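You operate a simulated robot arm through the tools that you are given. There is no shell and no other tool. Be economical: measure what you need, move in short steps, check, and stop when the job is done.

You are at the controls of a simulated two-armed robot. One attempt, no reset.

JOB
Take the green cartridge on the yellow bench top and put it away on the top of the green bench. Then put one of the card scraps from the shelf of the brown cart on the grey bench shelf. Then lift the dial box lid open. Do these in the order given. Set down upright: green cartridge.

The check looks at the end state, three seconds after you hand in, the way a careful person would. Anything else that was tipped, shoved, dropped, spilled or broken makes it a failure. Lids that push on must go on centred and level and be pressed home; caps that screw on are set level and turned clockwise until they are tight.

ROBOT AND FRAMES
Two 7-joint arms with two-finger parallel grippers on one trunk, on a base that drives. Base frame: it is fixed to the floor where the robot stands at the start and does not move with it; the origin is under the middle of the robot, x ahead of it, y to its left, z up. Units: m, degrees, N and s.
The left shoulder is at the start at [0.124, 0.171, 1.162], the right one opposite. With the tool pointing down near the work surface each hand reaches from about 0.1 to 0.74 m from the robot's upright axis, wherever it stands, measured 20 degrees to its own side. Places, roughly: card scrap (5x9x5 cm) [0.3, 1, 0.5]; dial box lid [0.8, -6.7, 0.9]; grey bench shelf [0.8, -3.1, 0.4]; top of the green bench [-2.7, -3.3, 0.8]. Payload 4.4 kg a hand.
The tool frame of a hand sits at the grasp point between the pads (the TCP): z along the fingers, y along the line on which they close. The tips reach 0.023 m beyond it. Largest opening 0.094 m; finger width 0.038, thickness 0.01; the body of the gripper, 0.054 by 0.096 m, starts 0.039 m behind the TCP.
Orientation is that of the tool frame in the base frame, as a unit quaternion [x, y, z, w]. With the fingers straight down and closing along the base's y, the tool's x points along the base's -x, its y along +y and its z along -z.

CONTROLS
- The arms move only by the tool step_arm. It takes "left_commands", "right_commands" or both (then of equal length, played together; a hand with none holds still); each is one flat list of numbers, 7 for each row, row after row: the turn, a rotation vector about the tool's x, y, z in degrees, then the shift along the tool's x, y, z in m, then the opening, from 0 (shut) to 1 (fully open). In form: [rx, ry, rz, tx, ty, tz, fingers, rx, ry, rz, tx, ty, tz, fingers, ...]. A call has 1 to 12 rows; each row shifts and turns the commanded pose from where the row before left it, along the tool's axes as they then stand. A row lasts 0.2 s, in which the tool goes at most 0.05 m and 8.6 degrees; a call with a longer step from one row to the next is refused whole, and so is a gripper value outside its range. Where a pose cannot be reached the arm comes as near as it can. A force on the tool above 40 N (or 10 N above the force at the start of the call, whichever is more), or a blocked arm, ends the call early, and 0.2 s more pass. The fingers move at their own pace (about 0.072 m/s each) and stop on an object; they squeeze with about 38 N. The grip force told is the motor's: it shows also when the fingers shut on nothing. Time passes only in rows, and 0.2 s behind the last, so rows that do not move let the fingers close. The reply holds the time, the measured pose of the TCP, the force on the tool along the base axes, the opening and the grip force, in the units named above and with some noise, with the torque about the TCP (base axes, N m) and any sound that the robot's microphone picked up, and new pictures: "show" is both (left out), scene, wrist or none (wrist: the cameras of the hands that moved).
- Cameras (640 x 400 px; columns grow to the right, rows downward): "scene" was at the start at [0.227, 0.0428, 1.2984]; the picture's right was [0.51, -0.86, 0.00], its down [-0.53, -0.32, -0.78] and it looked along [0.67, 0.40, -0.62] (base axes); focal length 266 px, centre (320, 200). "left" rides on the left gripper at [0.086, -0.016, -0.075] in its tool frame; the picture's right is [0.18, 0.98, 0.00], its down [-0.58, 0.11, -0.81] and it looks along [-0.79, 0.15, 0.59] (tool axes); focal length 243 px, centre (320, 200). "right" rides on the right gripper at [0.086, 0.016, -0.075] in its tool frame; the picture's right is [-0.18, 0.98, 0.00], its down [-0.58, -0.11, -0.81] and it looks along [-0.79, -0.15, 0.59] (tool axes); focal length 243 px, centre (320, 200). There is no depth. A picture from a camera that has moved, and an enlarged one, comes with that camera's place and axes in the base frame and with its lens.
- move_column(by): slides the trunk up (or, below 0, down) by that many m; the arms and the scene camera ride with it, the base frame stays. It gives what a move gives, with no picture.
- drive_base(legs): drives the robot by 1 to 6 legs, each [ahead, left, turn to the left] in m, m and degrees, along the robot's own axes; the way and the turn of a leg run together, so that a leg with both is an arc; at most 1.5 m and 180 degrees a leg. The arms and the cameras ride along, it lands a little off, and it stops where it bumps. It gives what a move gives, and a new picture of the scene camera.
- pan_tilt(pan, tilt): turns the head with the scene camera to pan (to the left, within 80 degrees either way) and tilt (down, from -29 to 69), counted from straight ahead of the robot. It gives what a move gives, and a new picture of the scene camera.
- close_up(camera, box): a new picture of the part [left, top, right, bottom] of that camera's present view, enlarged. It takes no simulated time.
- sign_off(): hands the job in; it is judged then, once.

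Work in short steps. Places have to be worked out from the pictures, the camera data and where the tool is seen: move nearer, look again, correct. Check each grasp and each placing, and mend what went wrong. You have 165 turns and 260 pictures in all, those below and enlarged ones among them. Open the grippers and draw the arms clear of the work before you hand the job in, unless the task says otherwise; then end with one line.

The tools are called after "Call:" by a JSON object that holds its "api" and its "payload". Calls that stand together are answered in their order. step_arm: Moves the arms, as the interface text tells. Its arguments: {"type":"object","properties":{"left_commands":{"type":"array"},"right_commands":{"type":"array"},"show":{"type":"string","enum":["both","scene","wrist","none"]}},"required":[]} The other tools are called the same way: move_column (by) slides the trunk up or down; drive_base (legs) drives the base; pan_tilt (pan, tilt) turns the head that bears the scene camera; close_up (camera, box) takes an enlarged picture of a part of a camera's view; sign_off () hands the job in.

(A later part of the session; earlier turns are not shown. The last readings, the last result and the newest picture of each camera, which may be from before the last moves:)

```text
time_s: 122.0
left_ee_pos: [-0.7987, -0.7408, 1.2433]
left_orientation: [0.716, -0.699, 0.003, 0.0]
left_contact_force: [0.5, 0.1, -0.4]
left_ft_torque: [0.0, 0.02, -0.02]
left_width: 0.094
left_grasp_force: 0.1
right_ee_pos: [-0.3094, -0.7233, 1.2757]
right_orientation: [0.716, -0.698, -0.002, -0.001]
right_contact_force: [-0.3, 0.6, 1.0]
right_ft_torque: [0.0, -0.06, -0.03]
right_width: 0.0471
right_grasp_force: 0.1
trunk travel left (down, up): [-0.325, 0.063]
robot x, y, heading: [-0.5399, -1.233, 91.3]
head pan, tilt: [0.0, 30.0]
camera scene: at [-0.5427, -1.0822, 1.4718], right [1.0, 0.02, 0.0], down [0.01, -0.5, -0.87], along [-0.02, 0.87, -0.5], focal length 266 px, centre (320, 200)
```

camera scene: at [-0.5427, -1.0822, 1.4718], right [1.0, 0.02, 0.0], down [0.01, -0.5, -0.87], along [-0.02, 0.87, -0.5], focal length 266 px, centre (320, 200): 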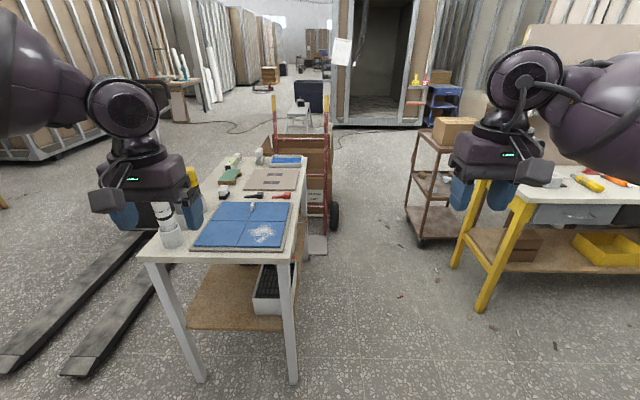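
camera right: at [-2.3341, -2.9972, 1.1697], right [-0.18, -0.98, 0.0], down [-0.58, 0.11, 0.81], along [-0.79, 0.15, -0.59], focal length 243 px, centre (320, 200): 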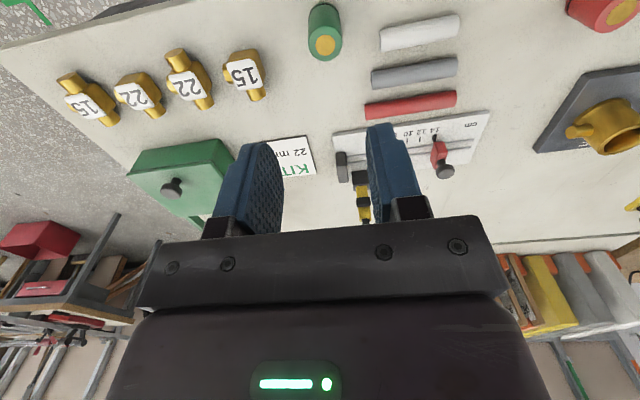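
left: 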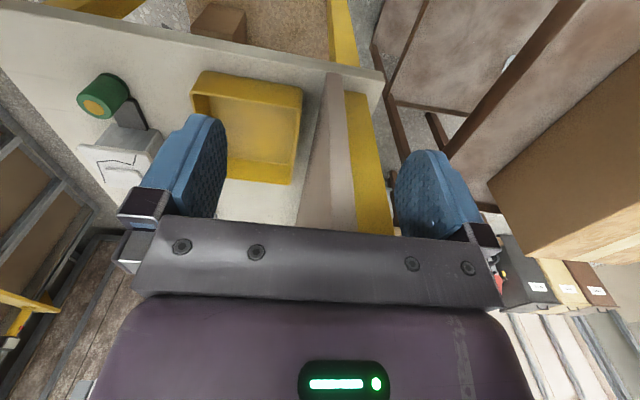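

I can see the cart (west side x≈0.33, y 0.73–1.37), white table to the left and a hand truck. I curve right toward (-0.1,-0.4).

Call:
{"api": "drive_base", "payload": {"legs": [[0.32, -0.05, 0], [0.45, -0.38, 0]]}}

Call:
{"api": "pan_tilt", "payload": {"pan": -15, "tilt": 35}}

```text
time_s: 127.7
left_ee_pos: [-0.3889, 0.0374, 1.2429]
left_orientation: [0.717, -0.697, 0.003, 0.001]
left_contact_force: [-0.2, -1.4, -0.1]
left_ft_torque: [-0.02, 0.02, 0.03]
left_width: 0.0941
left_grasp_force: 0.1
right_ee_pos: [0.0999, 0.0585, 1.2749]
right_orientation: [0.718, -0.696, -0.001, -0.001]
right_contact_force: [-0.3, 0.4, 1.3]
right_ft_torque: [-0.02, 0.0, 0.01]
right_width: 0.0472
right_grasp_force: 0.1
trunk travel left (down, up): [-0.325, 0.063]
robot x, y, heading: [-0.1238, -0.4495, 91.4]
head pan, tilt: [0.0, 30.0]
camera scene: at [-0.1308, -0.3013, 1.4718], right [1.0, 0.03, 0.0], down [0.01, -0.5, -0.87], along [-0.02, 0.87, -0.5], focal length 266 px, centre (320, 200)
```

scene: 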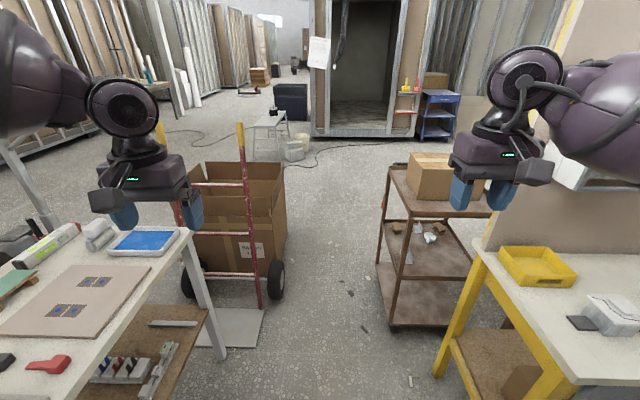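

```text
time_s: 128.4
left_ee_pos: [-0.3894, 0.0371, 1.2439]
left_orientation: [0.718, -0.697, 0.003, 0.0]
left_contact_force: [0.1, 0.7, -0.3]
left_ft_torque: [0.04, 0.01, 0.02]
left_width: 0.0941
left_grasp_force: 0.1
right_ee_pos: [0.0987, 0.0575, 1.2752]
right_orientation: [0.719, -0.695, -0.001, -0.001]
right_contact_force: [-0.4, 0.2, -0.3]
right_ft_torque: [-0.03, -0.01, -0.02]
right_width: 0.0469
right_grasp_force: 0.1
trunk travel left (down, up): [-0.325, 0.063]
robot x, y, heading: [-0.1255, -0.4495, 91.8]
head pan, tilt: [-15.0, 35.0]
camera scene: at [-0.1082, -0.3064, 1.4641], right [0.97, -0.23, 0.0], down [-0.13, -0.56, -0.82], along [0.19, 0.8, -0.57], focal length 266 px, centre (320, 200)
```

scene: 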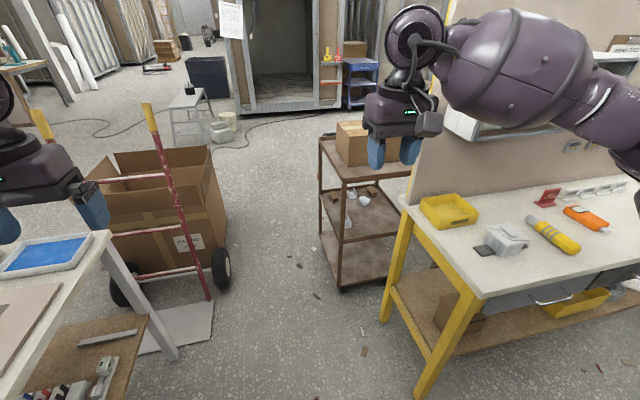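

I enlarge the cart shelf to identify the card scraps.

Call:
{"api": "close_up", "payload": {"camera": "scene", "box": [310, 120, 420, 290]}}

Call:
{"api": "close_up", "payload": {"camera": "scene", "box": [320, 175, 400, 225]}}

```text
2.35 times, centred on (365, 205) of scene
camera zoom: at [-0.1082, -0.3064, 1.4641], right [0.97, -0.23, 0.0], down [-0.13, -0.56, -0.82], along [0.19, 0.8, -0.57], focal length 626 px, centre (214, 188)
```

zoom: 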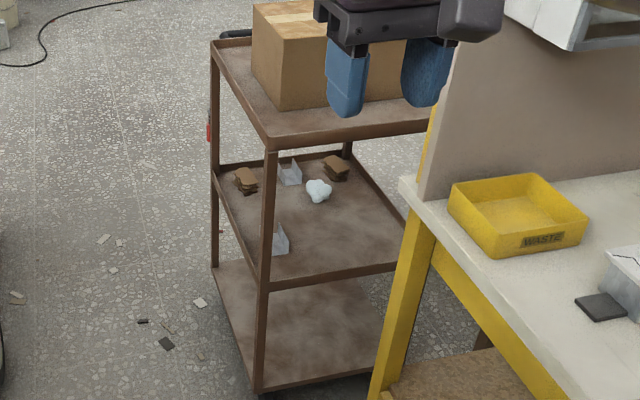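

```text
8.00 times, centred on (360, 200) of scene
camera zoom: at [-0.1082, -0.3064, 1.4641], right [0.97, -0.23, 0.0], down [-0.13, -0.56, -0.82], along [0.19, 0.8, -0.57], focal length 2128 px, centre (0, 200)
```

zoom: 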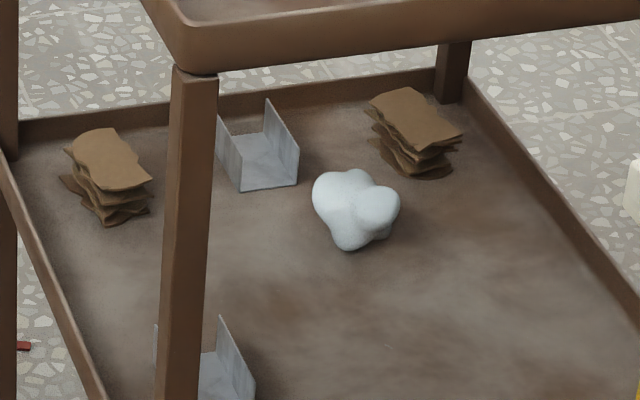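

The card scraps are the brown torn stacks; the western one is at about (0.304, 1.056, 0.5). I'll stand at about (-0.08, 0.3) facing +x and reach with the left arm; first turn right to heading 0 here.

Call:
{"api": "drive_base", "payload": {"legs": [[0.18, 0, 0], [0, 0, -91.5]]}}

Call:
{"api": "step_arm", "payload": {"left_commands": [0, 0, 0, 0.04, 0.01, 0, 1, 0, 0, 0, 0.03, 0.03, 0, 1, 0, 0, 0, 0.03, 0.03, 0, 1, 0, 0, 0, 0.03, 0.03, 0, 1, 0, 0, 0, 0.03, 0.03, 0, 1, 0, 0, 0, 0.02, 0.03, 0, 1, 0, 0, 0, 0.02, 0.04, 0, 1, 0, 0, 0, 0.02, 0.04, 0, 1], "right_commands": [0, 0, 0, 0, 0, 0, 0.5, 0, 0, 0, 0, 0, 0, 0.5, 0, 0, 0, 0, 0, 0, 0.5, 0, 0, 0, 0.02, 0, 0, 0.5, 0, 0, 0, 0.02, 0, 0, 0.5, 0, 0, 0, 0.02, 0, 0, 0.5, 0, 0, 0, 0, 0, 0, 0.5, 0, 0, 0, 0, 0, 0, 0.5], "show": "none"}}

Call:
{"api": "pan_tilt", "payload": {"pan": 35, "tilt": 40}}

```text
time_s: 133.9
left_ee_pos: [0.3692, -0.0312, 1.2432]
left_orientation: [0.012, 1.0, -0.002, -0.002]
left_contact_force: [-0.3, -0.6, -0.4]
left_ft_torque: [0.01, 0.03, 0.02]
left_width: 0.0937
left_grasp_force: 0.0
right_ee_pos: [0.3639, -0.5203, 1.2758]
right_orientation: [0.01, 1.0, -0.001, 0.002]
right_contact_force: [0.3, -0.8, -0.1]
right_ft_torque: [0.02, -0.03, -0.01]
right_width: 0.0471
right_grasp_force: 0.1
trunk travel left (down, up): [-0.325, 0.063]
robot x, y, heading: [-0.1312, -0.2656, -1.3]
head pan, tilt: [-15.0, 35.0]
camera scene: at [0.0118, -0.2955, 1.464], right [-0.28, -0.96, 0.0], down [-0.55, 0.16, -0.82], along [0.79, -0.23, -0.57], focal length 266 px, centre (320, 200)
```

scene: 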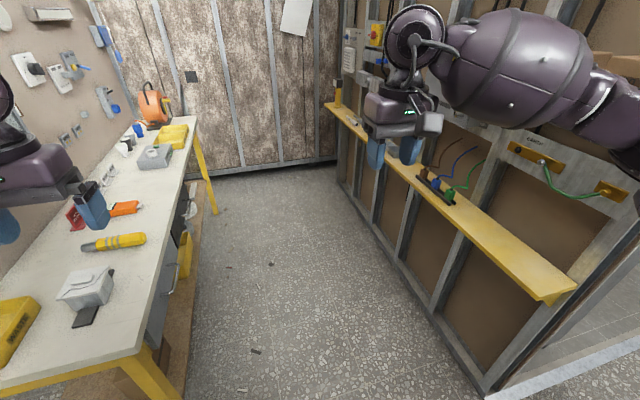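

```text
time_s: 135.7
left_ee_pos: [0.1562, 0.2147, 1.244]
left_orientation: [0.011, 1.0, -0.001, -0.002]
left_contact_force: [0.3, 0.4, -0.1]
left_ft_torque: [-0.01, -0.03, -0.01]
left_width: 0.0943
left_grasp_force: 0.0
right_ee_pos: [0.3038, -0.5196, 1.2764]
right_orientation: [0.009, 1.0, 0.0, 0.002]
right_contact_force: [-0.6, 0.2, 0.5]
right_ft_torque: [-0.05, -0.04, 0.01]
right_width: 0.0471
right_grasp_force: 0.0
trunk travel left (down, up): [-0.325, 0.063]
robot x, y, heading: [-0.1338, -0.2686, -1.1]
head pan, tilt: [-15.0, 35.0]
```

```text
time_s: 136.9
left_ee_pos: [0.157, 0.2139, 1.2439]
left_orientation: [0.011, 1.0, -0.001, -0.002]
left_contact_force: [-1.6, 0.7, -0.2]
left_ft_torque: [0.01, 0.03, -0.03]
left_width: 0.0939
left_grasp_force: 0.0
right_ee_pos: [0.3041, -0.521, 1.2745]
right_orientation: [0.009, 1.0, 0.0, 0.002]
right_contact_force: [0.0, 0.6, -0.7]
right_ft_torque: [0.0, -0.02, 0.01]
right_width: 0.0471
right_grasp_force: 0.1
trunk travel left (down, up): [-0.325, 0.063]
robot x, y, heading: [-0.1325, -0.2667, -1.3]
head pan, tilt: [35.0, 40.0]
camera scene: at [-0.0019, -0.2235, 1.4565], right [0.55, -0.83, 0.0], down [-0.54, -0.36, -0.77], along [0.64, 0.42, -0.64], focal length 266 px, centre (320, 200)
```

scene: 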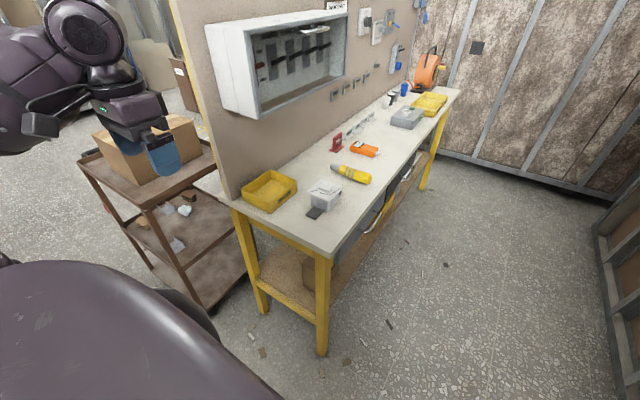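

Bench end is at x≈0.40, so there is room. I strafe left 0.55 m, then look down at the cart.

Call:
{"api": "drive_base", "payload": {"legs": [[0.02, 0.55, 1.3]]}}

Call:
{"api": "pan_tilt", "payload": {"pan": 65, "tilt": 50}}

```text
time_s: 142.2
left_ee_pos: [0.1705, 0.7672, 1.2435]
left_orientation: [-0.002, 1.0, -0.001, -0.002]
left_contact_force: [1.0, 0.1, -0.6]
left_ft_torque: [0.02, 0.02, -0.03]
left_width: 0.094
left_grasp_force: 0.0
right_ee_pos: [0.337, 0.0366, 1.2758]
right_orientation: [-0.003, 1.0, 0.001, 0.002]
right_contact_force: [-0.3, -1.1, -0.6]
right_ft_torque: [0.02, -0.02, -0.04]
right_width: 0.047
right_grasp_force: 0.0
trunk travel left (down, up): [-0.325, 0.063]
robot x, y, heading: [-0.1055, 0.2766, 0.1]
head pan, tilt: [35.0, 40.0]
camera scene: at [0.0226, 0.3259, 1.4565], right [0.57, -0.82, 0.0], down [-0.53, -0.37, -0.77], along [0.63, 0.44, -0.64], focal length 266 px, centre (320, 200)
```

scene: 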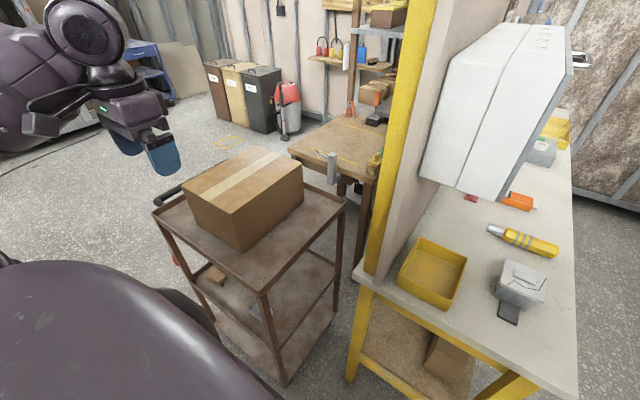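

```text
time_s: 143.1
left_ee_pos: [0.1694, 0.7677, 1.2442]
left_orientation: [-0.002, 1.0, -0.001, -0.002]
left_contact_force: [-0.6, -0.3, -0.1]
left_ft_torque: [0.0, 0.0, -0.01]
left_width: 0.0939
left_grasp_force: 0.0
right_ee_pos: [0.3361, 0.036, 1.2745]
right_orientation: [-0.003, 1.0, 0.0, 0.002]
right_contact_force: [0.3, -0.6, -0.5]
right_ft_torque: [-0.03, 0.06, 0.0]
right_width: 0.0468
right_grasp_force: 0.0
trunk travel left (down, up): [-0.325, 0.063]
robot x, y, heading: [-0.1119, 0.2775, 0.2]
head pan, tilt: [65.0, 50.0]
camera scene: at [-0.0144, 0.3467, 1.4423], right [0.91, -0.42, 0.0], down [-0.32, -0.69, -0.64], along [0.27, 0.58, -0.77], focal length 266 px, centre (320, 200)
```

scene: 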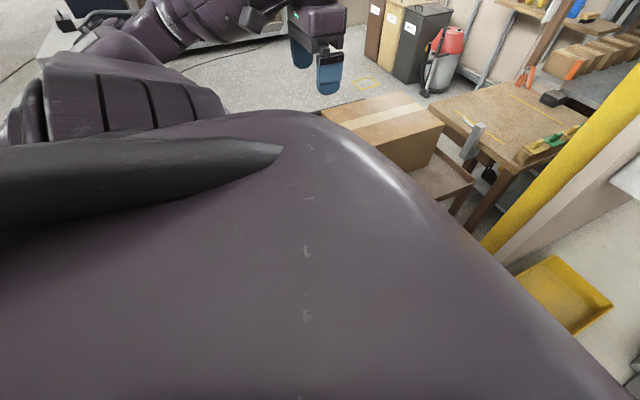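

I lower the trunk 0.3 m (left hand is west of the cart edge x≈0.25, right hand off the bench end) and look through the left wrist camera.

Call:
{"api": "move_column", "payload": {"by": -0.3}}

Call:
{"api": "pan_tilt", "payload": {"pan": 50, "tilt": 40}}

Call:
{"api": "close_up", "payload": {"camera": "left", "box": [0, 0, 640, 400]}}

```text
time_s: 146.1
left_ee_pos: [0.2079, 0.7646, 0.9022]
left_orientation: [-0.003, 0.984, 0.0, -0.178]
left_contact_force: [1.0, -0.5, -0.3]
left_ft_torque: [-0.02, 0.02, 0.0]
left_width: 0.094
left_grasp_force: 0.0
right_ee_pos: [0.376, 0.0363, 0.8733]
right_orientation: [-0.003, 0.985, 0.001, -0.175]
right_contact_force: [-0.3, 0.5, 0.0]
right_ft_torque: [0.0, 0.0, 0.01]
right_width: 0.0471
right_grasp_force: 0.0
trunk travel left (down, up): [-0.025, 0.363]
robot x, y, heading: [-0.1114, 0.2769, -0.0]
head pan, tilt: [65.0, 50.0]
```

```text
time_s: 146.9
left_ee_pos: [0.208, 0.7664, 0.8993]
left_orientation: [-0.001, 0.983, -0.001, -0.182]
left_contact_force: [-20.0, -5.6, 11.0]
left_ft_torque: [-0.4, 0.36, -1.01]
left_width: 0.0941
left_grasp_force: 0.1
right_ee_pos: [0.3767, 0.0354, 0.8701]
right_orientation: [-0.002, 0.984, 0.001, -0.177]
right_contact_force: [-0.6, 0.6, 0.3]
right_ft_torque: [0.0, -0.01, 0.02]
right_width: 0.0469
right_grasp_force: 0.0
trunk travel left (down, up): [-0.025, 0.363]
robot x, y, heading: [-0.1072, 0.28, 0.1]
head pan, tilt: [50.0, 40.0]
camera scene: at [0.2392, 0.3417, 1.1128], right [0.77, -0.64, 0.0], down [-0.41, -0.49, -0.77], along [0.49, 0.59, -0.64], focal length 266 px, centre (320, 200)
```

scene: 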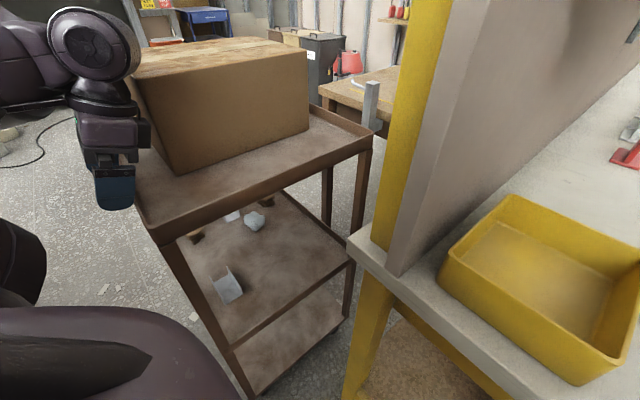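

```text
1.00 times, centred on (320, 200) of left (not enlarged: the box is as wide or as high as the picture)
camera zoom: at [0.1543, 0.7494, 1.0001], right [-0.17, 0.98, 0.06], down [0.83, 0.11, 0.54], along [0.53, 0.15, -0.84], focal length 243 px, centre (320, 200)
```

zoom: 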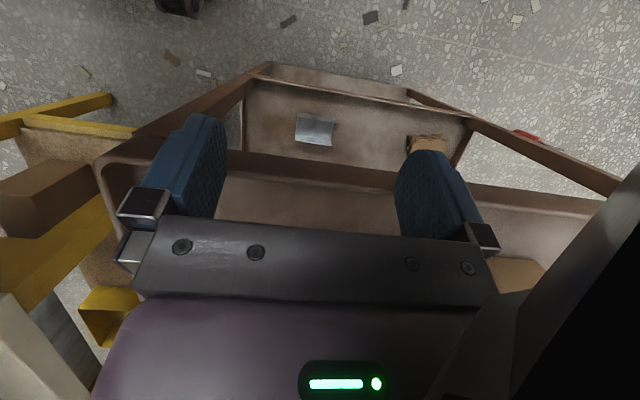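

Lowering the trunk pitches the body forward (~20°), and the left hand now presses on something (-20 N in x), likely the cart/box. I back the left hand toward the robot at once.

Call:
{"api": "step_arm", "payload": {"left_commands": [0, 0, 0, 0.03, 0, 0, 1, 0, 0, 0, 0.03, 0, 0, 1, 0, 0, 0, 0.02, 0, 0, 1]}}

```text
time_s: 147.7
left_ee_pos: [0.1604, 0.7816, 0.9245]
left_orientation: [0.0, 0.983, -0.001, -0.182]
left_contact_force: [0.0, 1.0, 0.0]
left_ft_torque: [0.01, -0.02, -0.03]
left_width: 0.0941
left_grasp_force: 0.0
left hand out of reach, approached as far as the arm can: row 1, 2, 3
right_ee_pos: [0.3782, 0.0364, 0.8708]
right_orientation: [-0.002, 0.984, 0.0, -0.178]
right_contact_force: [0.2, 0.3, -1.0]
right_ft_torque: [-0.04, -0.01, 0.03]
right_width: 0.0472
right_grasp_force: 0.1
trunk travel left (down, up): [-0.025, 0.363]
robot x, y, heading: [-0.1051, 0.2785, 0.5]
head pan, tilt: [50.0, 40.0]
camera scene: at [0.2413, 0.3419, 1.1122], right [0.77, -0.64, 0.0], down [-0.41, -0.49, -0.77], along [0.49, 0.59, -0.64], focal length 266 px, centre (320, 200)
camera left: at [0.1056, 0.7645, 1.0253], right [-0.17, 0.98, 0.06], down [0.83, 0.11, 0.54], along [0.53, 0.15, -0.84], focal length 243 px, centre (320, 200)
```

scene: 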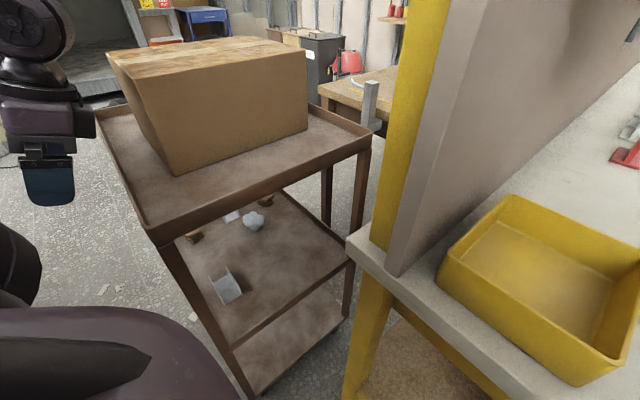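
left: 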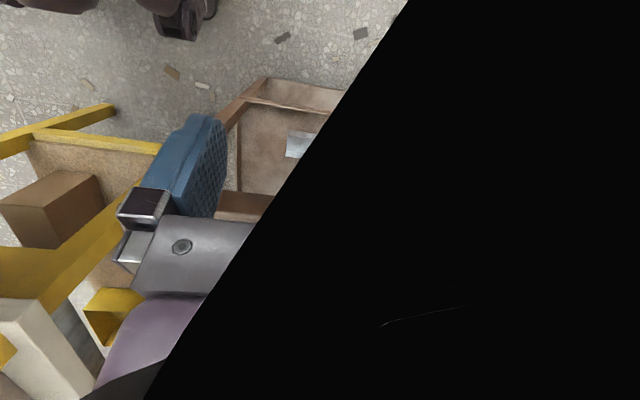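

Force is gone and the box hasn't shifted. I raise the right hand off the bench-end height, then reposition the base to about (-0.15, 0.40).

Call:
{"api": "step_arm", "payload": {"right_commands": [0, 0, 0, 0.02, 0, -0.04, 0.5, 0, 0, 0, 0.02, 0, -0.04, 0.5, 0, 0, 0, 0.02, 0, -0.04, 0.5, 0, 0, 0, 0.02, 0, -0.04, 0.5, 0, 0, 0, 0.02, 0, -0.04, 0.5], "show": "none"}}

Call:
{"api": "drive_base", "payload": {"legs": [[-0.045, 0.12, 0]]}}

```text
time_s: 148.9
left_ee_pos: [0.1593, 0.7812, 0.9249]
left_orientation: [-0.002, 0.984, -0.002, -0.18]
left_contact_force: [-0.4, -0.1, 0.1]
left_ft_torque: [-0.02, -0.03, 0.0]
left_width: 0.0943
left_grasp_force: 0.0
right_ee_pos: [0.3525, 0.0387, 1.0929]
right_orientation: [-0.003, 0.984, 0.0, -0.177]
right_contact_force: [-0.5, 0.5, 0.4]
right_ft_torque: [0.01, 0.05, 0.01]
right_width: 0.0468
right_grasp_force: 0.1
trunk travel left (down, up): [-0.025, 0.363]
robot x, y, heading: [-0.1087, 0.2828, 0.2]
head pan, tilt: [50.0, 40.0]
```

```text
time_s: 150.6
left_ee_pos: [0.1151, 0.8995, 0.9263]
left_orientation: [-0.004, 0.983, -0.003, -0.182]
left_contact_force: [0.1, 0.2, -0.2]
left_ft_torque: [-0.05, -0.01, 0.01]
left_width: 0.094
left_grasp_force: 0.0
right_ee_pos: [0.3099, 0.1546, 1.0912]
right_orientation: [-0.003, 0.984, 0.0, -0.178]
right_contact_force: [0.5, -0.7, -0.1]
right_ft_torque: [0.02, -0.02, -0.02]
right_width: 0.0471
right_grasp_force: 0.0
trunk travel left (down, up): [-0.025, 0.363]
robot x, y, heading: [-0.1524, 0.3932, -0.1]
head pan, tilt: [50.0, 40.0]
camera scene: at [0.1962, 0.4603, 1.1123], right [0.77, -0.64, 0.0], down [-0.41, -0.49, -0.77], along [0.49, 0.59, -0.64], focal length 266 px, centre (320, 200)
```

scene: 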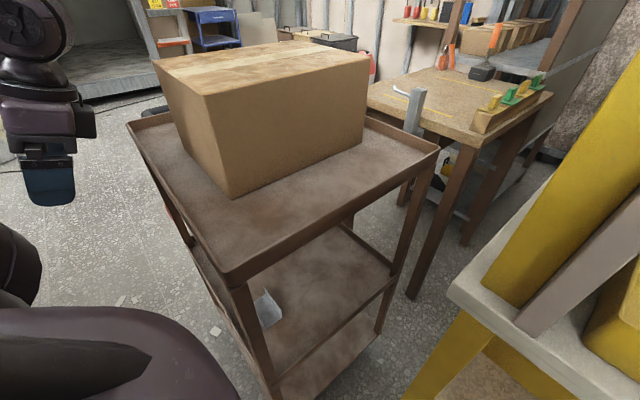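

I rotate the left hand in place in free space (camera side up, pointing toward +y and 35° down): total 109° about one fixed tool axis.

Call:
{"api": "step_arm", "payload": {"left_commands": [-5.03, 1.83, 6.44, 0, 0, 0, 1, -5.03, 1.83, 6.44, 0, 0, 0, 1, -5.03, 1.83, 6.44, 0, 0, 0, 1, -5.03, 1.83, 6.44, 0, 0, 0, 1, -5.03, 1.83, 6.44, 0, 0, 0, 1, -5.03, 1.83, 6.44, 0, 0, 0, 1]}}

```text
time_s: 152.0
left_ee_pos: [0.1702, 0.9633, 0.9323]
left_orientation: [0.366, 0.875, 0.189, -0.256]
left_contact_force: [0.0, 0.1, -0.4]
left_ft_torque: [0.0, 0.01, 0.0]
left_width: 0.0941
left_grasp_force: 0.0
left hand out of reach, approached as far as the arm can: row 1, 2, 3, 4, 5, 6
right_ee_pos: [0.3099, 0.1545, 1.0924]
right_orientation: [-0.003, 0.984, 0.0, -0.179]
right_contact_force: [0.0, -0.1, -0.2]
right_ft_torque: [0.01, 0.0, 0.0]
right_width: 0.0469
right_grasp_force: 0.0
trunk travel left (down, up): [-0.025, 0.363]
robot x, y, heading: [-0.1529, 0.3965, -0.2]
head pan, tilt: [50.0, 40.0]
camera scene: at [0.1963, 0.46, 1.1123], right [0.77, -0.64, 0.0], down [-0.41, -0.49, -0.77], along [0.49, 0.59, -0.64], focal length 266 px, centre (320, 200)
camera left: at [0.1289, 0.9601, 1.0405], right [0.61, 0.75, 0.25], down [0.68, -0.66, 0.32], along [0.4, -0.03, -0.91], focal length 243 px, centre (320, 200)
```

scene: 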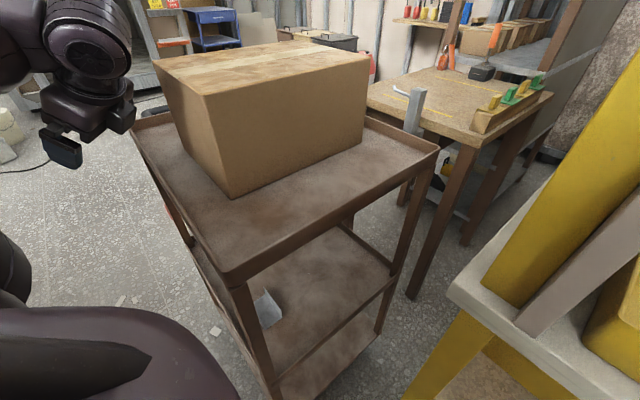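
left: 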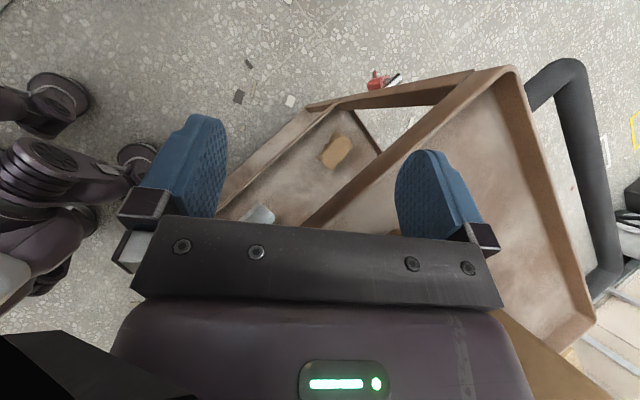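

The wrist camera now sees the scrap from above beside the deck edge. I enlarge it for its orientation.

Call:
{"api": "close_up", "payload": {"camera": "left", "box": [270, 80, 400, 210]}}

```text
3.08 times, centred on (335, 145) of left
camera zoom: at [0.1289, 0.9601, 1.0405], right [0.61, 0.75, 0.25], down [0.68, -0.66, 0.32], along [0.4, -0.03, -0.91], focal length 746 px, centre (274, 369)
```

zoom: 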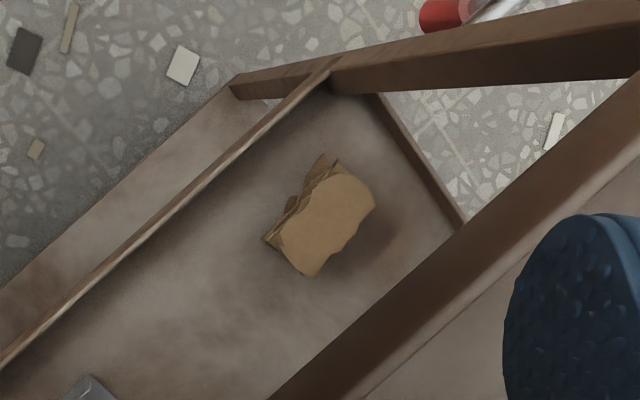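

Scrap's long axis runs along base y (≈100°), so I'll grip across x with the hand pointing roughly +y. First lower the hand beside the cart's west edge (x≈0.13).

Call:
{"api": "step_arm", "payload": {"left_commands": [0, 0, 0, -0.0285, -0.0237, 0.0313, 1, 0, 0, 0, -0.0285, -0.0237, 0.0313, 1, 0, 0, 0, -0.0285, -0.0237, 0.0313, 1, 0, 0, 0, -0.0285, -0.0237, 0.0313, 1, 0, 0, 0, 0, 0, 0, 1]}}

```text
time_s: 152.5
left_ee_pos: [0.1692, 0.9673, 0.8804]
left_orientation: [0.359, 0.875, 0.201, -0.256]
left_contact_force: [-4.5, -2.9, 21.5]
left_ft_torque: [0.6, -1.11, -0.04]
left_width: 0.0928
left_grasp_force: 0.1
left hand out of reach, approached as far as the arm can: row 1, 2
right_ee_pos: [0.3079, 0.1536, 1.0916]
right_orientation: [-0.004, 0.984, 0.001, -0.177]
right_contact_force: [0.3, -0.4, 0.5]
right_ft_torque: [-0.01, 0.01, 0.03]
right_width: 0.047
right_grasp_force: 0.0
trunk travel left (down, up): [-0.025, 0.363]
robot x, y, heading: [-0.1547, 0.3972, 0.2]
head pan, tilt: [50.0, 40.0]
stopped in row 2 (left hand): the force on the tool passed its limit at 110 N (the readings are from after the stop); the commanded pose is now the measured one
camera scene: at [0.1947, 0.4589, 1.1133], right [0.77, -0.64, 0.0], down [-0.41, -0.49, -0.77], along [0.49, 0.59, -0.64], focal length 266 px, centre (320, 200)
camera left: at [0.1262, 0.9622, 0.9874], right [0.61, 0.75, 0.28], down [0.68, -0.67, 0.31], along [0.41, 0.0, -0.91], focal length 243 px, centre (320, 200)
```

scene: 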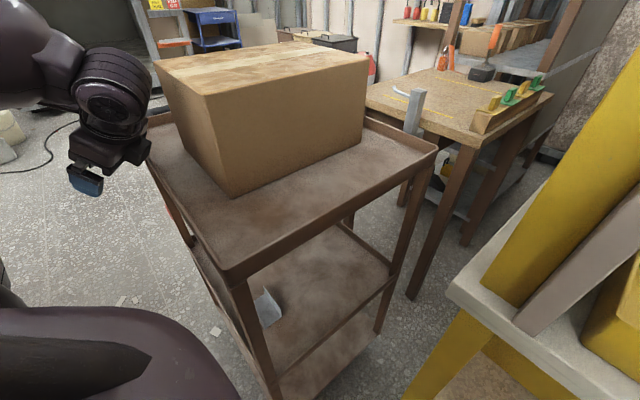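
left: 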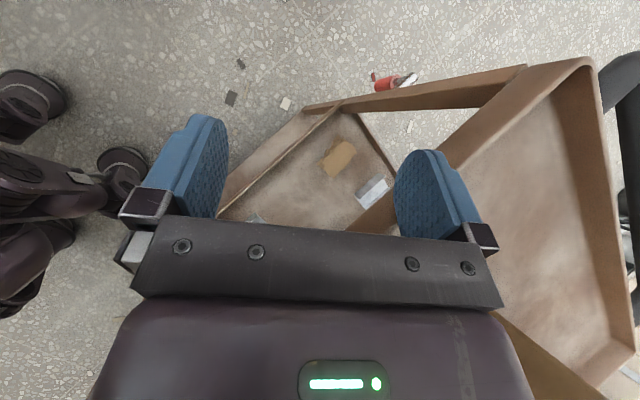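

A finger met the deck rim. I lift off immediately.

Call:
{"api": "step_arm", "payload": {"left_commands": [0, 0, 0, 0.0234, 0.0057, -0.032, 1, 0, 0, 0, 0.0234, 0.0057, -0.032, 1, 0, 0, 0, 0, 0, 0, 1]}}

```text
time_s: 153.3
left_ee_pos: [0.1672, 0.9671, 0.9603]
left_orientation: [0.36, 0.875, 0.198, -0.258]
left_contact_force: [0.5, 0.1, -0.7]
left_ft_torque: [-0.02, -0.01, -0.01]
left_width: 0.0942
left_grasp_force: 0.1
right_ee_pos: [0.3101, 0.1558, 1.091]
right_orientation: [-0.003, 0.984, -0.001, -0.178]
right_contact_force: [0.3, -0.7, 1.2]
right_ft_torque: [-0.04, -0.04, -0.02]
right_width: 0.047
right_grasp_force: 0.1
trunk travel left (down, up): [-0.025, 0.363]
robot x, y, heading: [-0.1525, 0.3931, 0.2]
head pan, tilt: [50.0, 40.0]
camera scene: at [0.1963, 0.4606, 1.1123], right [0.77, -0.64, 0.0], down [-0.41, -0.49, -0.77], along [0.49, 0.59, -0.64], focal length 266 px, centre (320, 200)
camera left: at [0.1258, 0.961, 1.0667], right [0.61, 0.75, 0.27], down [0.68, -0.66, 0.31], along [0.41, -0.01, -0.91], focal length 243 px, centre (320, 200)
```

scene: 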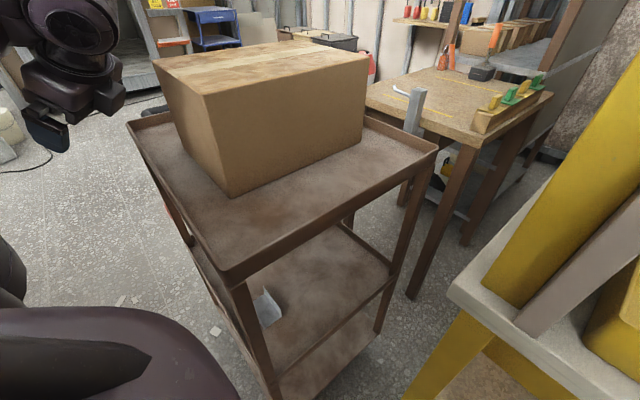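
left: 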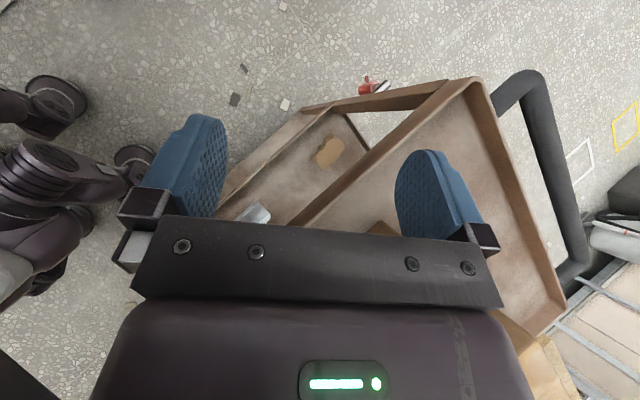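

The cart looks undisturbed. The arm is cramped close to the shoulder, so I'll swing the hand outward (west/north) with the arm more extended: first to about (0.07, 1.03, 0.93).

Call:
{"api": "step_arm", "payload": {"left_commands": [0, 0, 0, 0.025, -0.0113, 0.0289, 1, 0, 0, 0, 0.025, -0.0113, 0.0289, 1, 0, 0, 0, 0.025, -0.0113, 0.0289, 1, 0, 0, 0, 0, 0, 0, 1], "show": "none"}}

```text
time_s: 154.3
left_ee_pos: [0.0707, 1.0309, 0.9285]
left_orientation: [0.36, 0.874, 0.198, -0.258]
left_contact_force: [-0.1, 0.4, 0.8]
left_ft_torque: [0.03, 0.02, 0.02]
left_width: 0.0938
left_grasp_force: 0.0
right_ee_pos: [0.3095, 0.1551, 1.0911]
right_orientation: [-0.002, 0.984, 0.0, -0.179]
right_contact_force: [0.5, -0.4, -0.2]
right_ft_torque: [0.01, -0.02, -0.01]
right_width: 0.0469
right_grasp_force: 0.1
trunk travel left (down, up): [-0.025, 0.363]
robot x, y, heading: [-0.1517, 0.3965, 0.1]
head pan, tilt: [50.0, 40.0]
```

Reached freely. Now rotate to azimuth ~72°, pitch 40° down.

Call:
{"api": "step_arm", "payload": {"left_commands": [-4.44, 1.01, 6.1, 0, 0, 0, 1, -4.44, 1.01, 6.1, 0, 0, 0, 1, -4.44, 1.01, 6.1, 0, 0, 0, 1, -4.44, 1.01, 6.1, 0, 0, 0, 1, -4.44, 1.01, 6.1, 0, 0, 0, 1, -4.44, 1.01, 6.1, 0, 0, 0, 1, -4.44, 1.01, 6.1, 0, 0, 0, 1, -4.44, 1.01, 6.1, 0, 0, 0, 1]}}

```text
time_s: 156.1
left_ee_pos: [0.0678, 1.0411, 0.929]
left_orientation: [0.729, 0.53, 0.35, -0.254]
left_contact_force: [-0.7, -0.3, 0.4]
left_ft_torque: [0.0, -0.03, 0.0]
left_width: 0.0942
left_grasp_force: 0.0
left hand out of reach, approached as far as the arm can: row 4, 5, 6
right_ee_pos: [0.3099, 0.1538, 1.0929]
right_orientation: [-0.003, 0.984, 0.001, -0.178]
right_contact_force: [1.2, 0.1, 0.6]
right_ft_torque: [0.01, 0.01, 0.0]
right_width: 0.0469
right_grasp_force: 0.1
trunk travel left (down, up): [-0.025, 0.363]
robot x, y, heading: [-0.1536, 0.3986, 0.2]
head pan, tilt: [50.0, 40.0]
camera scene: at [0.1963, 0.4601, 1.1123], right [0.77, -0.64, 0.0], down [-0.41, -0.49, -0.77], along [0.49, 0.59, -0.64], focal length 266 px, centre (320, 200)
camera left: at [0.0518, 1.0423, 1.0418], right [0.97, -0.19, 0.14], down [-0.2, -0.98, 0.05], along [0.13, -0.08, -0.99], focal length 243 px, centre (320, 200)
```

scene: 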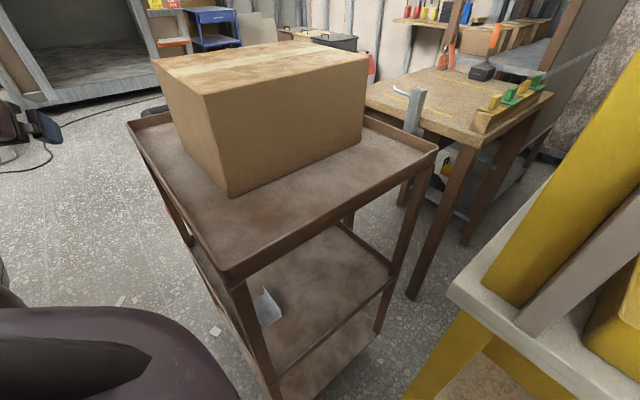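
left: 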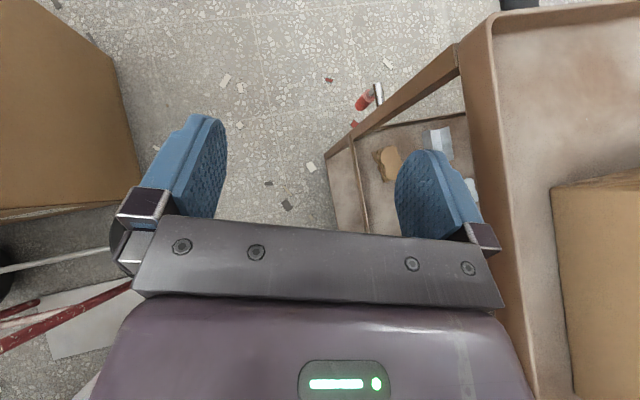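

Orientation achieved (pointing azimuth 72°, 39° down). Lower straight down 0.3 m beside the cart.

Call:
{"api": "step_arm", "payload": {"left_commands": [0, 0, 0, -0.0312, 0, 0.025, 1, 0, 0, 0, -0.0312, 0, 0.025, 1, 0, 0, 0, -0.0312, 0, 0.025, 1, 0, 0, 0, -0.0312, 0, 0.025, 1, 0, 0, 0, -0.0312, 0, 0.025, 1, 0, 0, 0, -0.0312, 0, 0.025, 1, 0, 0, 0, -0.0312, 0, 0.025, 1, 0, 0, 0, 0, 0, 0, 1]}}

```text
time_s: 157.9
left_ee_pos: [0.0687, 1.0385, 0.649]
left_orientation: [0.728, 0.532, 0.349, -0.255]
left_contact_force: [0.0, 1.1, -0.3]
left_ft_torque: [0.0, 0.01, 0.01]
left_width: 0.0939
left_grasp_force: 0.1
right_ee_pos: [0.3108, 0.1555, 1.092]
right_orientation: [-0.003, 0.984, 0.0, -0.178]
right_contact_force: [0.1, -0.3, 0.3]
right_ft_torque: [0.01, -0.01, 0.01]
right_width: 0.047
right_grasp_force: 0.1
trunk travel left (down, up): [-0.025, 0.363]
robot x, y, heading: [-0.1476, 0.3943, 0.1]
head pan, tilt: [50.0, 40.0]
camera scene: at [0.1964, 0.4601, 1.1123], right [0.77, -0.64, 0.0], down [-0.41, -0.49, -0.77], along [0.49, 0.59, -0.64], focal length 266 px, centre (320, 200)
camera left: at [0.0512, 1.0403, 0.7622], right [0.97, -0.19, 0.14], down [-0.2, -0.98, 0.05], along [0.13, -0.08, -0.99], focal length 243 px, centre (320, 200)
```

scene: 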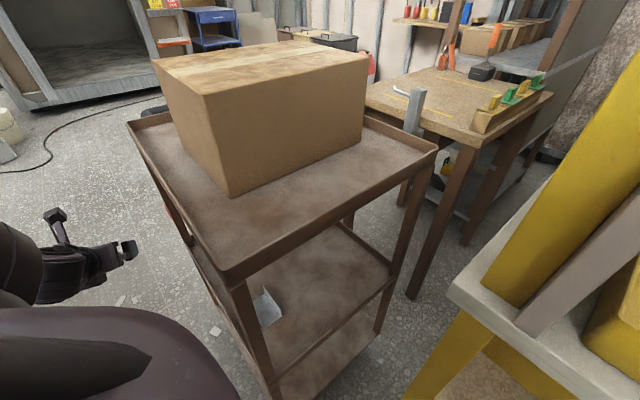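
left: 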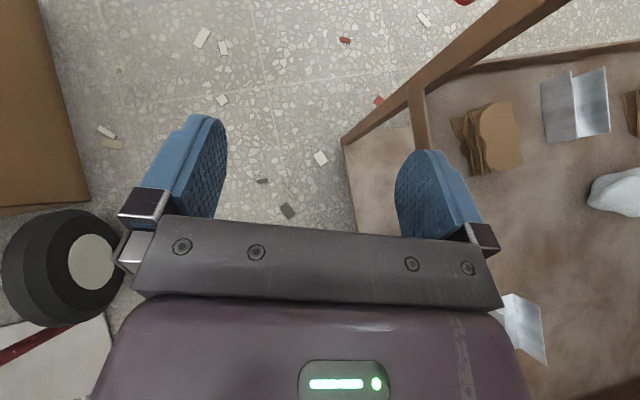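

The view under the deck is excellent: scrap at (0.296, 1.052), long axis ≈ along y, channel metal to its east. I yaw the hand 14° more, and move to (0.08, 0.95, 0.57) before sweeping in under the deck.

Call:
{"api": "step_arm", "payload": {"left_commands": [5.45, 0, -4.4, 0, 0, 0, 1, 5.45, 0, -4.4, 0, 0, 0, 1, 0, 0, 0, -0.0387, 0.0057, -0.0061, 1, 0, 0, 0, -0.0387, 0.0057, -0.0061, 1, 0, 0, 0, -0.0387, 0.0057, -0.0061, 1, 0, 0, 0, 0, 0, 0, 1], "show": "wrist"}}

```text
time_s: 159.3
left_ee_pos: [0.0784, 0.9544, 0.5714]
left_orientation: [0.658, 0.617, 0.315, -0.294]
left_contact_force: [0.1, -0.4, 0.8]
left_ft_torque: [-0.02, 0.01, 0.0]
left_width: 0.0939
left_grasp_force: 0.1
right_ee_pos: [0.3088, 0.1556, 1.0916]
right_orientation: [-0.003, 0.984, 0.0, -0.178]
right_contact_force: [0.4, 0.3, -0.7]
right_ft_torque: [-0.01, -0.02, -0.01]
right_width: 0.0467
right_grasp_force: 0.1
trunk travel left (down, up): [-0.025, 0.363]
robot x, y, heading: [-0.152, 0.3967, 0.1]
head pan, tilt: [50.0, 40.0]
camera left: at [0.0622, 0.9504, 0.684], right [0.99, 0.05, 0.14], down [0.04, -1.0, 0.05], along [0.15, -0.04, -0.99], focal length 243 px, centre (320, 200)
```

left: 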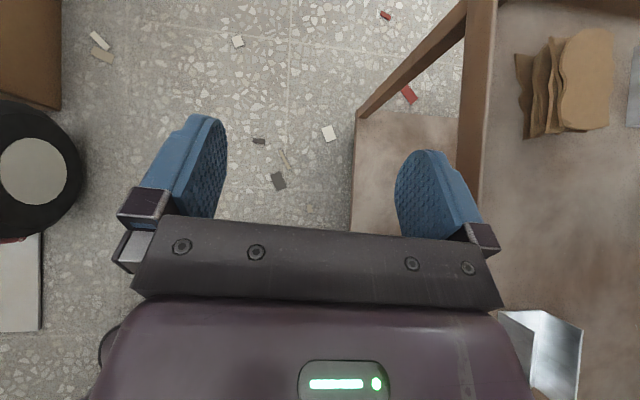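

Sweep east 0.214 m at z≈0.57, south of the scrap, over the rim.

Call:
{"api": "step_arm", "payload": {"left_commands": [0, 0, 0, 0.0018, 0.0427, 0.0023, 1, 0, 0, 0, 0.0018, 0.0427, 0.0023, 1, 0, 0, 0, 0.0018, 0.0427, 0.0023, 1, 0, 0, 0, 0.0018, 0.0427, 0.0023, 1, 0, 0, 0, 0.0018, 0.0427, 0.0023, 1, 0, 0, 0, 0, 0, 0, 1]}}

```text
time_s: 160.7
left_ee_pos: [0.2926, 0.9539, 0.5691]
left_orientation: [0.658, 0.616, 0.315, -0.295]
left_contact_force: [-1.1, 0.4, 0.2]
left_ft_torque: [-0.02, 0.0, 0.0]
left_width: 0.0937
left_grasp_force: 0.1
right_ee_pos: [0.3099, 0.1556, 1.091]
right_orientation: [-0.003, 0.984, -0.001, -0.178]
right_contact_force: [0.0, -0.1, 0.8]
right_ft_torque: [0.0, 0.0, -0.03]
right_width: 0.0471
right_grasp_force: 0.1
trunk travel left (down, up): [-0.025, 0.363]
robot x, y, heading: [-0.1505, 0.395, 0.2]
head pan, tilt: [50.0, 40.0]
camera scene: at [0.1963, 0.4601, 1.1123], right [0.77, -0.64, 0.0], down [-0.41, -0.49, -0.77], along [0.49, 0.59, -0.64], focal length 266 px, centre (320, 200)
camera left: at [0.2755, 0.9509, 0.6829], right [0.99, 0.05, 0.14], down [0.04, -1.0, 0.05], along [0.15, -0.04, -0.99], focal length 243 px, centre (320, 200)
```

scene: 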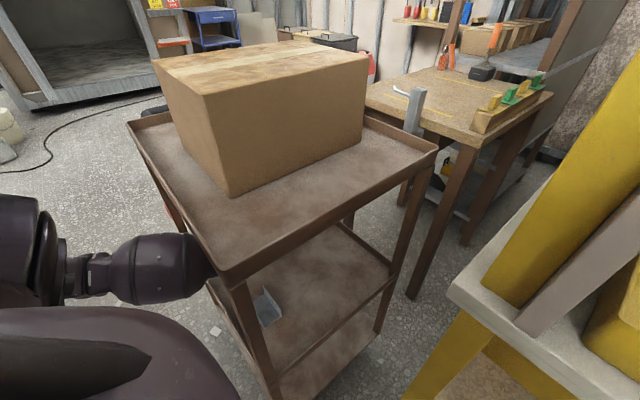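
left: 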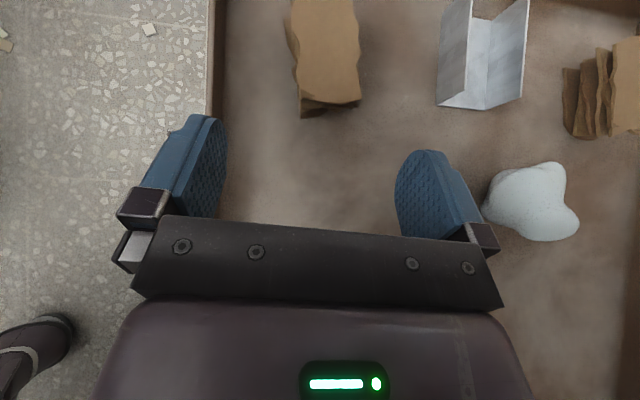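

Well positioned: scrap straight ahead, foam and channel clear. Lower to z≈0.512, then look.

Call:
{"api": "step_arm", "payload": {"left_commands": [0, 0, 0, -0.0147, 0.0023, 0.012, 1, 0, 0, 0, -0.0147, 0.0023, 0.012, 1, 0, 0, 0, -0.0135, 0.0023, 0.011, 1, 0, 0, 0, 0, 0, 0, 1], "show": "wrist"}}

```text
time_s: 161.7
left_ee_pos: [0.3006, 0.9562, 0.5137]
left_orientation: [0.658, 0.616, 0.316, -0.294]
left_contact_force: [-0.1, -0.2, 0.2]
left_ft_torque: [0.0, -0.01, 0.0]
left_width: 0.0938
left_grasp_force: 0.0
right_ee_pos: [0.3086, 0.1541, 1.0922]
right_orientation: [-0.003, 0.984, 0.0, -0.178]
right_contact_force: [0.4, -1.4, 0.5]
right_ft_torque: [0.03, -0.03, 0.01]
right_width: 0.0469
right_grasp_force: 0.1
trunk travel left (down, up): [-0.025, 0.363]
robot x, y, heading: [-0.1506, 0.3987, 0.6]
head pan, tilt: [50.0, 40.0]
camera left: at [0.2834, 0.9517, 0.6274], right [0.99, 0.05, 0.14], down [0.04, -1.0, 0.05], along [0.15, -0.04, -0.99], focal length 243 px, centre (320, 200)
```

left: 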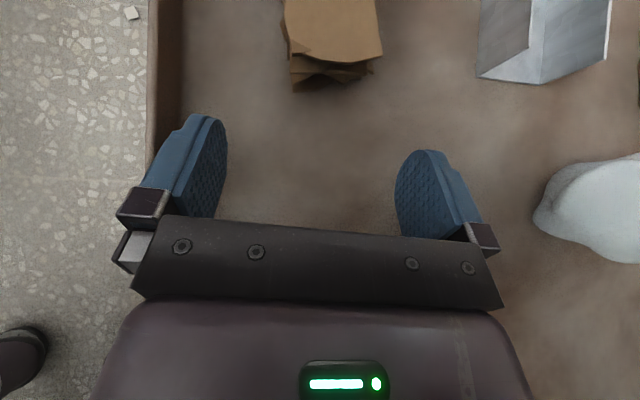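

Aligned. Slide forward 0.08 m to straddle the scrap.

Call:
{"api": "step_arm", "payload": {"left_commands": [0, 0, 0, 0.0125, -0.0014, 0.0155, 1, 0, 0, 0, 0.0125, -0.0014, 0.0155, 1, 0, 0, 0, 0.0125, -0.0014, 0.0155, 1, 0, 0, 0, 0.0125, -0.0014, 0.0155, 1, 0, 0, 0, 0, 0, 0, 1], "show": "wrist"}}

```text
time_s: 162.9
left_ee_pos: [0.3018, 1.0337, 0.5127]
left_orientation: [0.659, 0.616, 0.316, -0.294]
left_contact_force: [0.2, -0.5, -0.3]
left_ft_torque: [0.04, 0.0, -0.01]
left_width: 0.0939
left_grasp_force: 0.1
right_ee_pos: [0.309, 0.1547, 1.0922]
right_orientation: [-0.003, 0.984, 0.001, -0.179]
right_contact_force: [-0.4, -1.3, -1.1]
right_ft_torque: [0.01, 0.02, -0.04]
right_width: 0.0472
right_grasp_force: 0.0
trunk travel left (down, up): [-0.025, 0.363]
robot x, y, heading: [-0.1513, 0.3956, 0.3]
head pan, tilt: [50.0, 40.0]
camera left: at [0.2843, 1.0303, 0.6271], right [0.99, 0.05, 0.14], down [0.04, -1.0, 0.05], along [0.15, -0.04, -0.99], focal length 243 px, centre (320, 200)
```

left: 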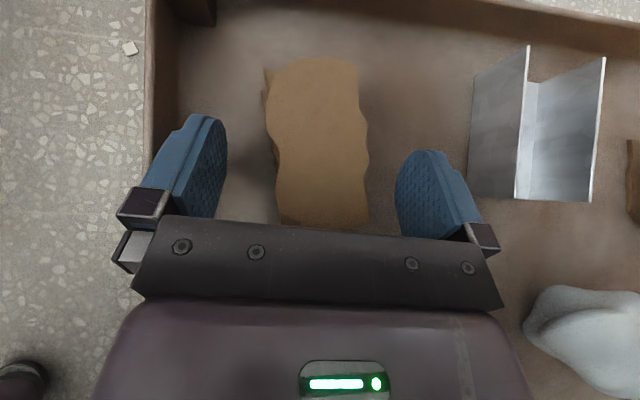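

Fingers straddle the scrap nicely. Close.

Call:
{"api": "step_arm", "payload": {"left_commands": [0, 0, 0, 0, 0, 0, 0, 0, 0, 0, 0, 0, 0, 0, 0, 0, 0, 0, 0, 0, 0, 0, 0, 0, 0, 0, 0, 0, 0, 0, 0, 0, 0, 0, 0], "show": "wrist"}}

```text
time_s: 164.1
left_ee_pos: [0.3018, 1.0333, 0.5143]
left_orientation: [0.658, 0.616, 0.316, -0.295]
left_contact_force: [-0.4, 0.4, 0.1]
left_ft_torque: [0.03, 0.03, 0.02]
left_width: 0.0491
left_grasp_force: 37.7
right_ee_pos: [0.3101, 0.1553, 1.0922]
right_orientation: [-0.003, 0.984, 0.001, -0.178]
right_contact_force: [0.0, 0.0, 0.2]
right_ft_torque: [0.02, -0.01, -0.01]
right_width: 0.047
right_grasp_force: 0.1
trunk travel left (down, up): [-0.025, 0.363]
robot x, y, heading: [-0.1476, 0.396, 0.5]
head pan, tilt: [50.0, 40.0]
camera left: at [0.2843, 1.0301, 0.6272], right [0.99, 0.05, 0.14], down [0.04, -1.0, 0.05], along [0.15, -0.04, -0.99], focal length 243 px, centre (320, 200)
```

left: 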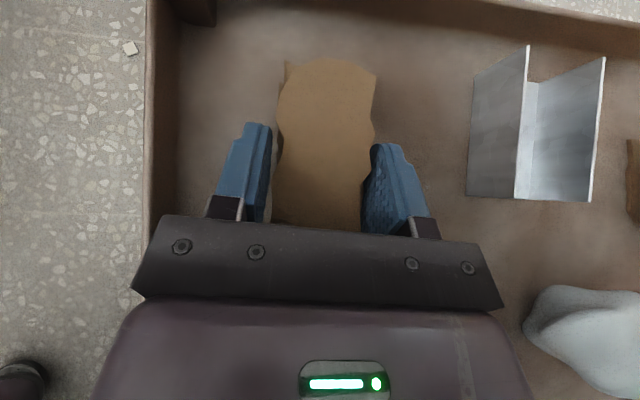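

Held at 4.9 cm. Lift 5.5 cm gently.

Call:
{"api": "step_arm", "payload": {"left_commands": [0, 0, 0, 0.006, 0, -0.005, 0, 0, 0, 0, 0.0109, 0, -0.0088, 0, 0, 0, 0, 0.013, 0, -0.0104, 0, 0, 0, 0, 0.013, 0, -0.0104, 0, 0, 0, 0, 0, 0, 0, 0], "show": "wrist"}}

```text
time_s: 165.3
left_ee_pos: [0.3007, 1.0327, 0.5691]
left_orientation: [0.658, 0.617, 0.315, -0.295]
left_contact_force: [1.0, -0.4, -0.2]
left_ft_torque: [0.0, 0.01, -0.01]
left_width: 0.0492
left_grasp_force: 38.0
right_ee_pos: [0.3097, 0.1557, 1.092]
right_orientation: [-0.003, 0.984, 0.0, -0.178]
right_contact_force: [0.8, 0.0, 0.0]
right_ft_torque: [-0.03, 0.01, 0.03]
right_width: 0.047
right_grasp_force: 0.0
trunk travel left (down, up): [-0.025, 0.363]
robot x, y, heading: [-0.151, 0.3928, 0.2]
head pan, tilt: [50.0, 40.0]
camera left: at [0.2843, 1.0305, 0.6822], right [0.99, 0.05, 0.14], down [0.04, -1.0, 0.05], along [0.15, -0.04, -0.99], focal length 243 px, centre (320, 200)
```

left: 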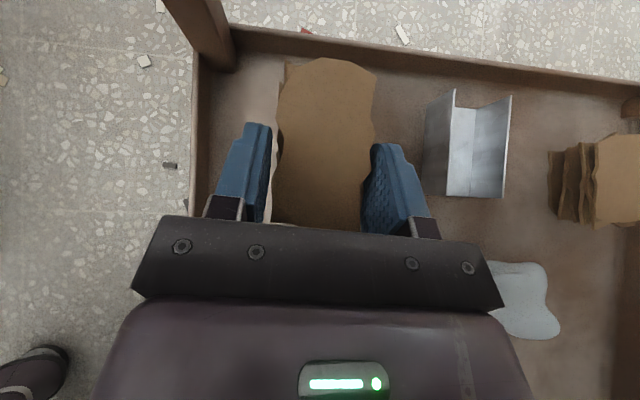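

Lifted cleanly. Retrace: 7 cm south, then west out of the cart.

Call:
{"api": "step_arm", "payload": {"left_commands": [0, 0, 0, -0.0219, 0.0024, -0.0272, 0, 0, 0, 0, -0.0219, 0.0024, -0.0272, 0, 0, 0, 0, -0.0018, -0.0427, -0.0023, 0, 0, 0, 0, -0.0018, -0.0427, -0.0023, 0, 0, 0, 0, -0.0018, -0.0427, -0.0023, 0, 0, 0, 0, -0.0018, -0.0427, -0.0023, 0, 0, 0, 0, -0.0018, -0.0427, -0.0023, 0, 0, 0, 0, 0, 0, 0, 0], "show": "wrist"}}

```text
time_s: 167.1
left_ee_pos: [0.0874, 0.9618, 0.5683]
left_orientation: [0.658, 0.616, 0.316, -0.296]
left_contact_force: [-1.1, 0.4, 0.1]
left_ft_torque: [-0.01, -0.01, -0.02]
left_width: 0.0492
left_grasp_force: 38.1
right_ee_pos: [0.3098, 0.1548, 1.0922]
right_orientation: [-0.003, 0.984, 0.0, -0.178]
right_contact_force: [-0.4, 0.4, 0.7]
right_ft_torque: [0.01, 0.03, -0.01]
right_width: 0.0469
right_grasp_force: 0.1
trunk travel left (down, up): [-0.025, 0.363]
robot x, y, heading: [-0.1525, 0.3939, 0.0]
head pan, tilt: [50.0, 40.0]
camera left: at [0.07, 0.9593, 0.6817], right [0.99, 0.05, 0.14], down [0.04, -1.0, 0.05], along [0.15, -0.04, -0.99], focal length 243 px, centre (320, 200)
```

left: 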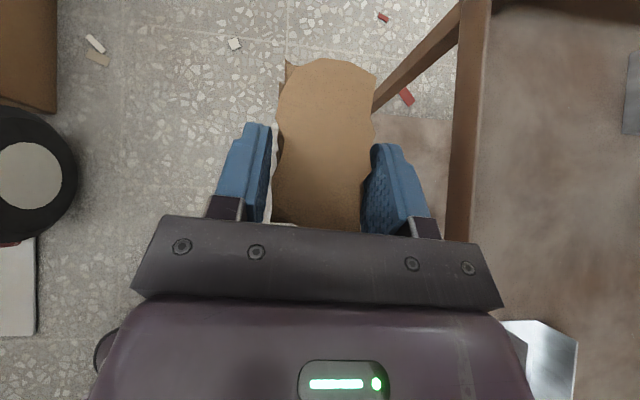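

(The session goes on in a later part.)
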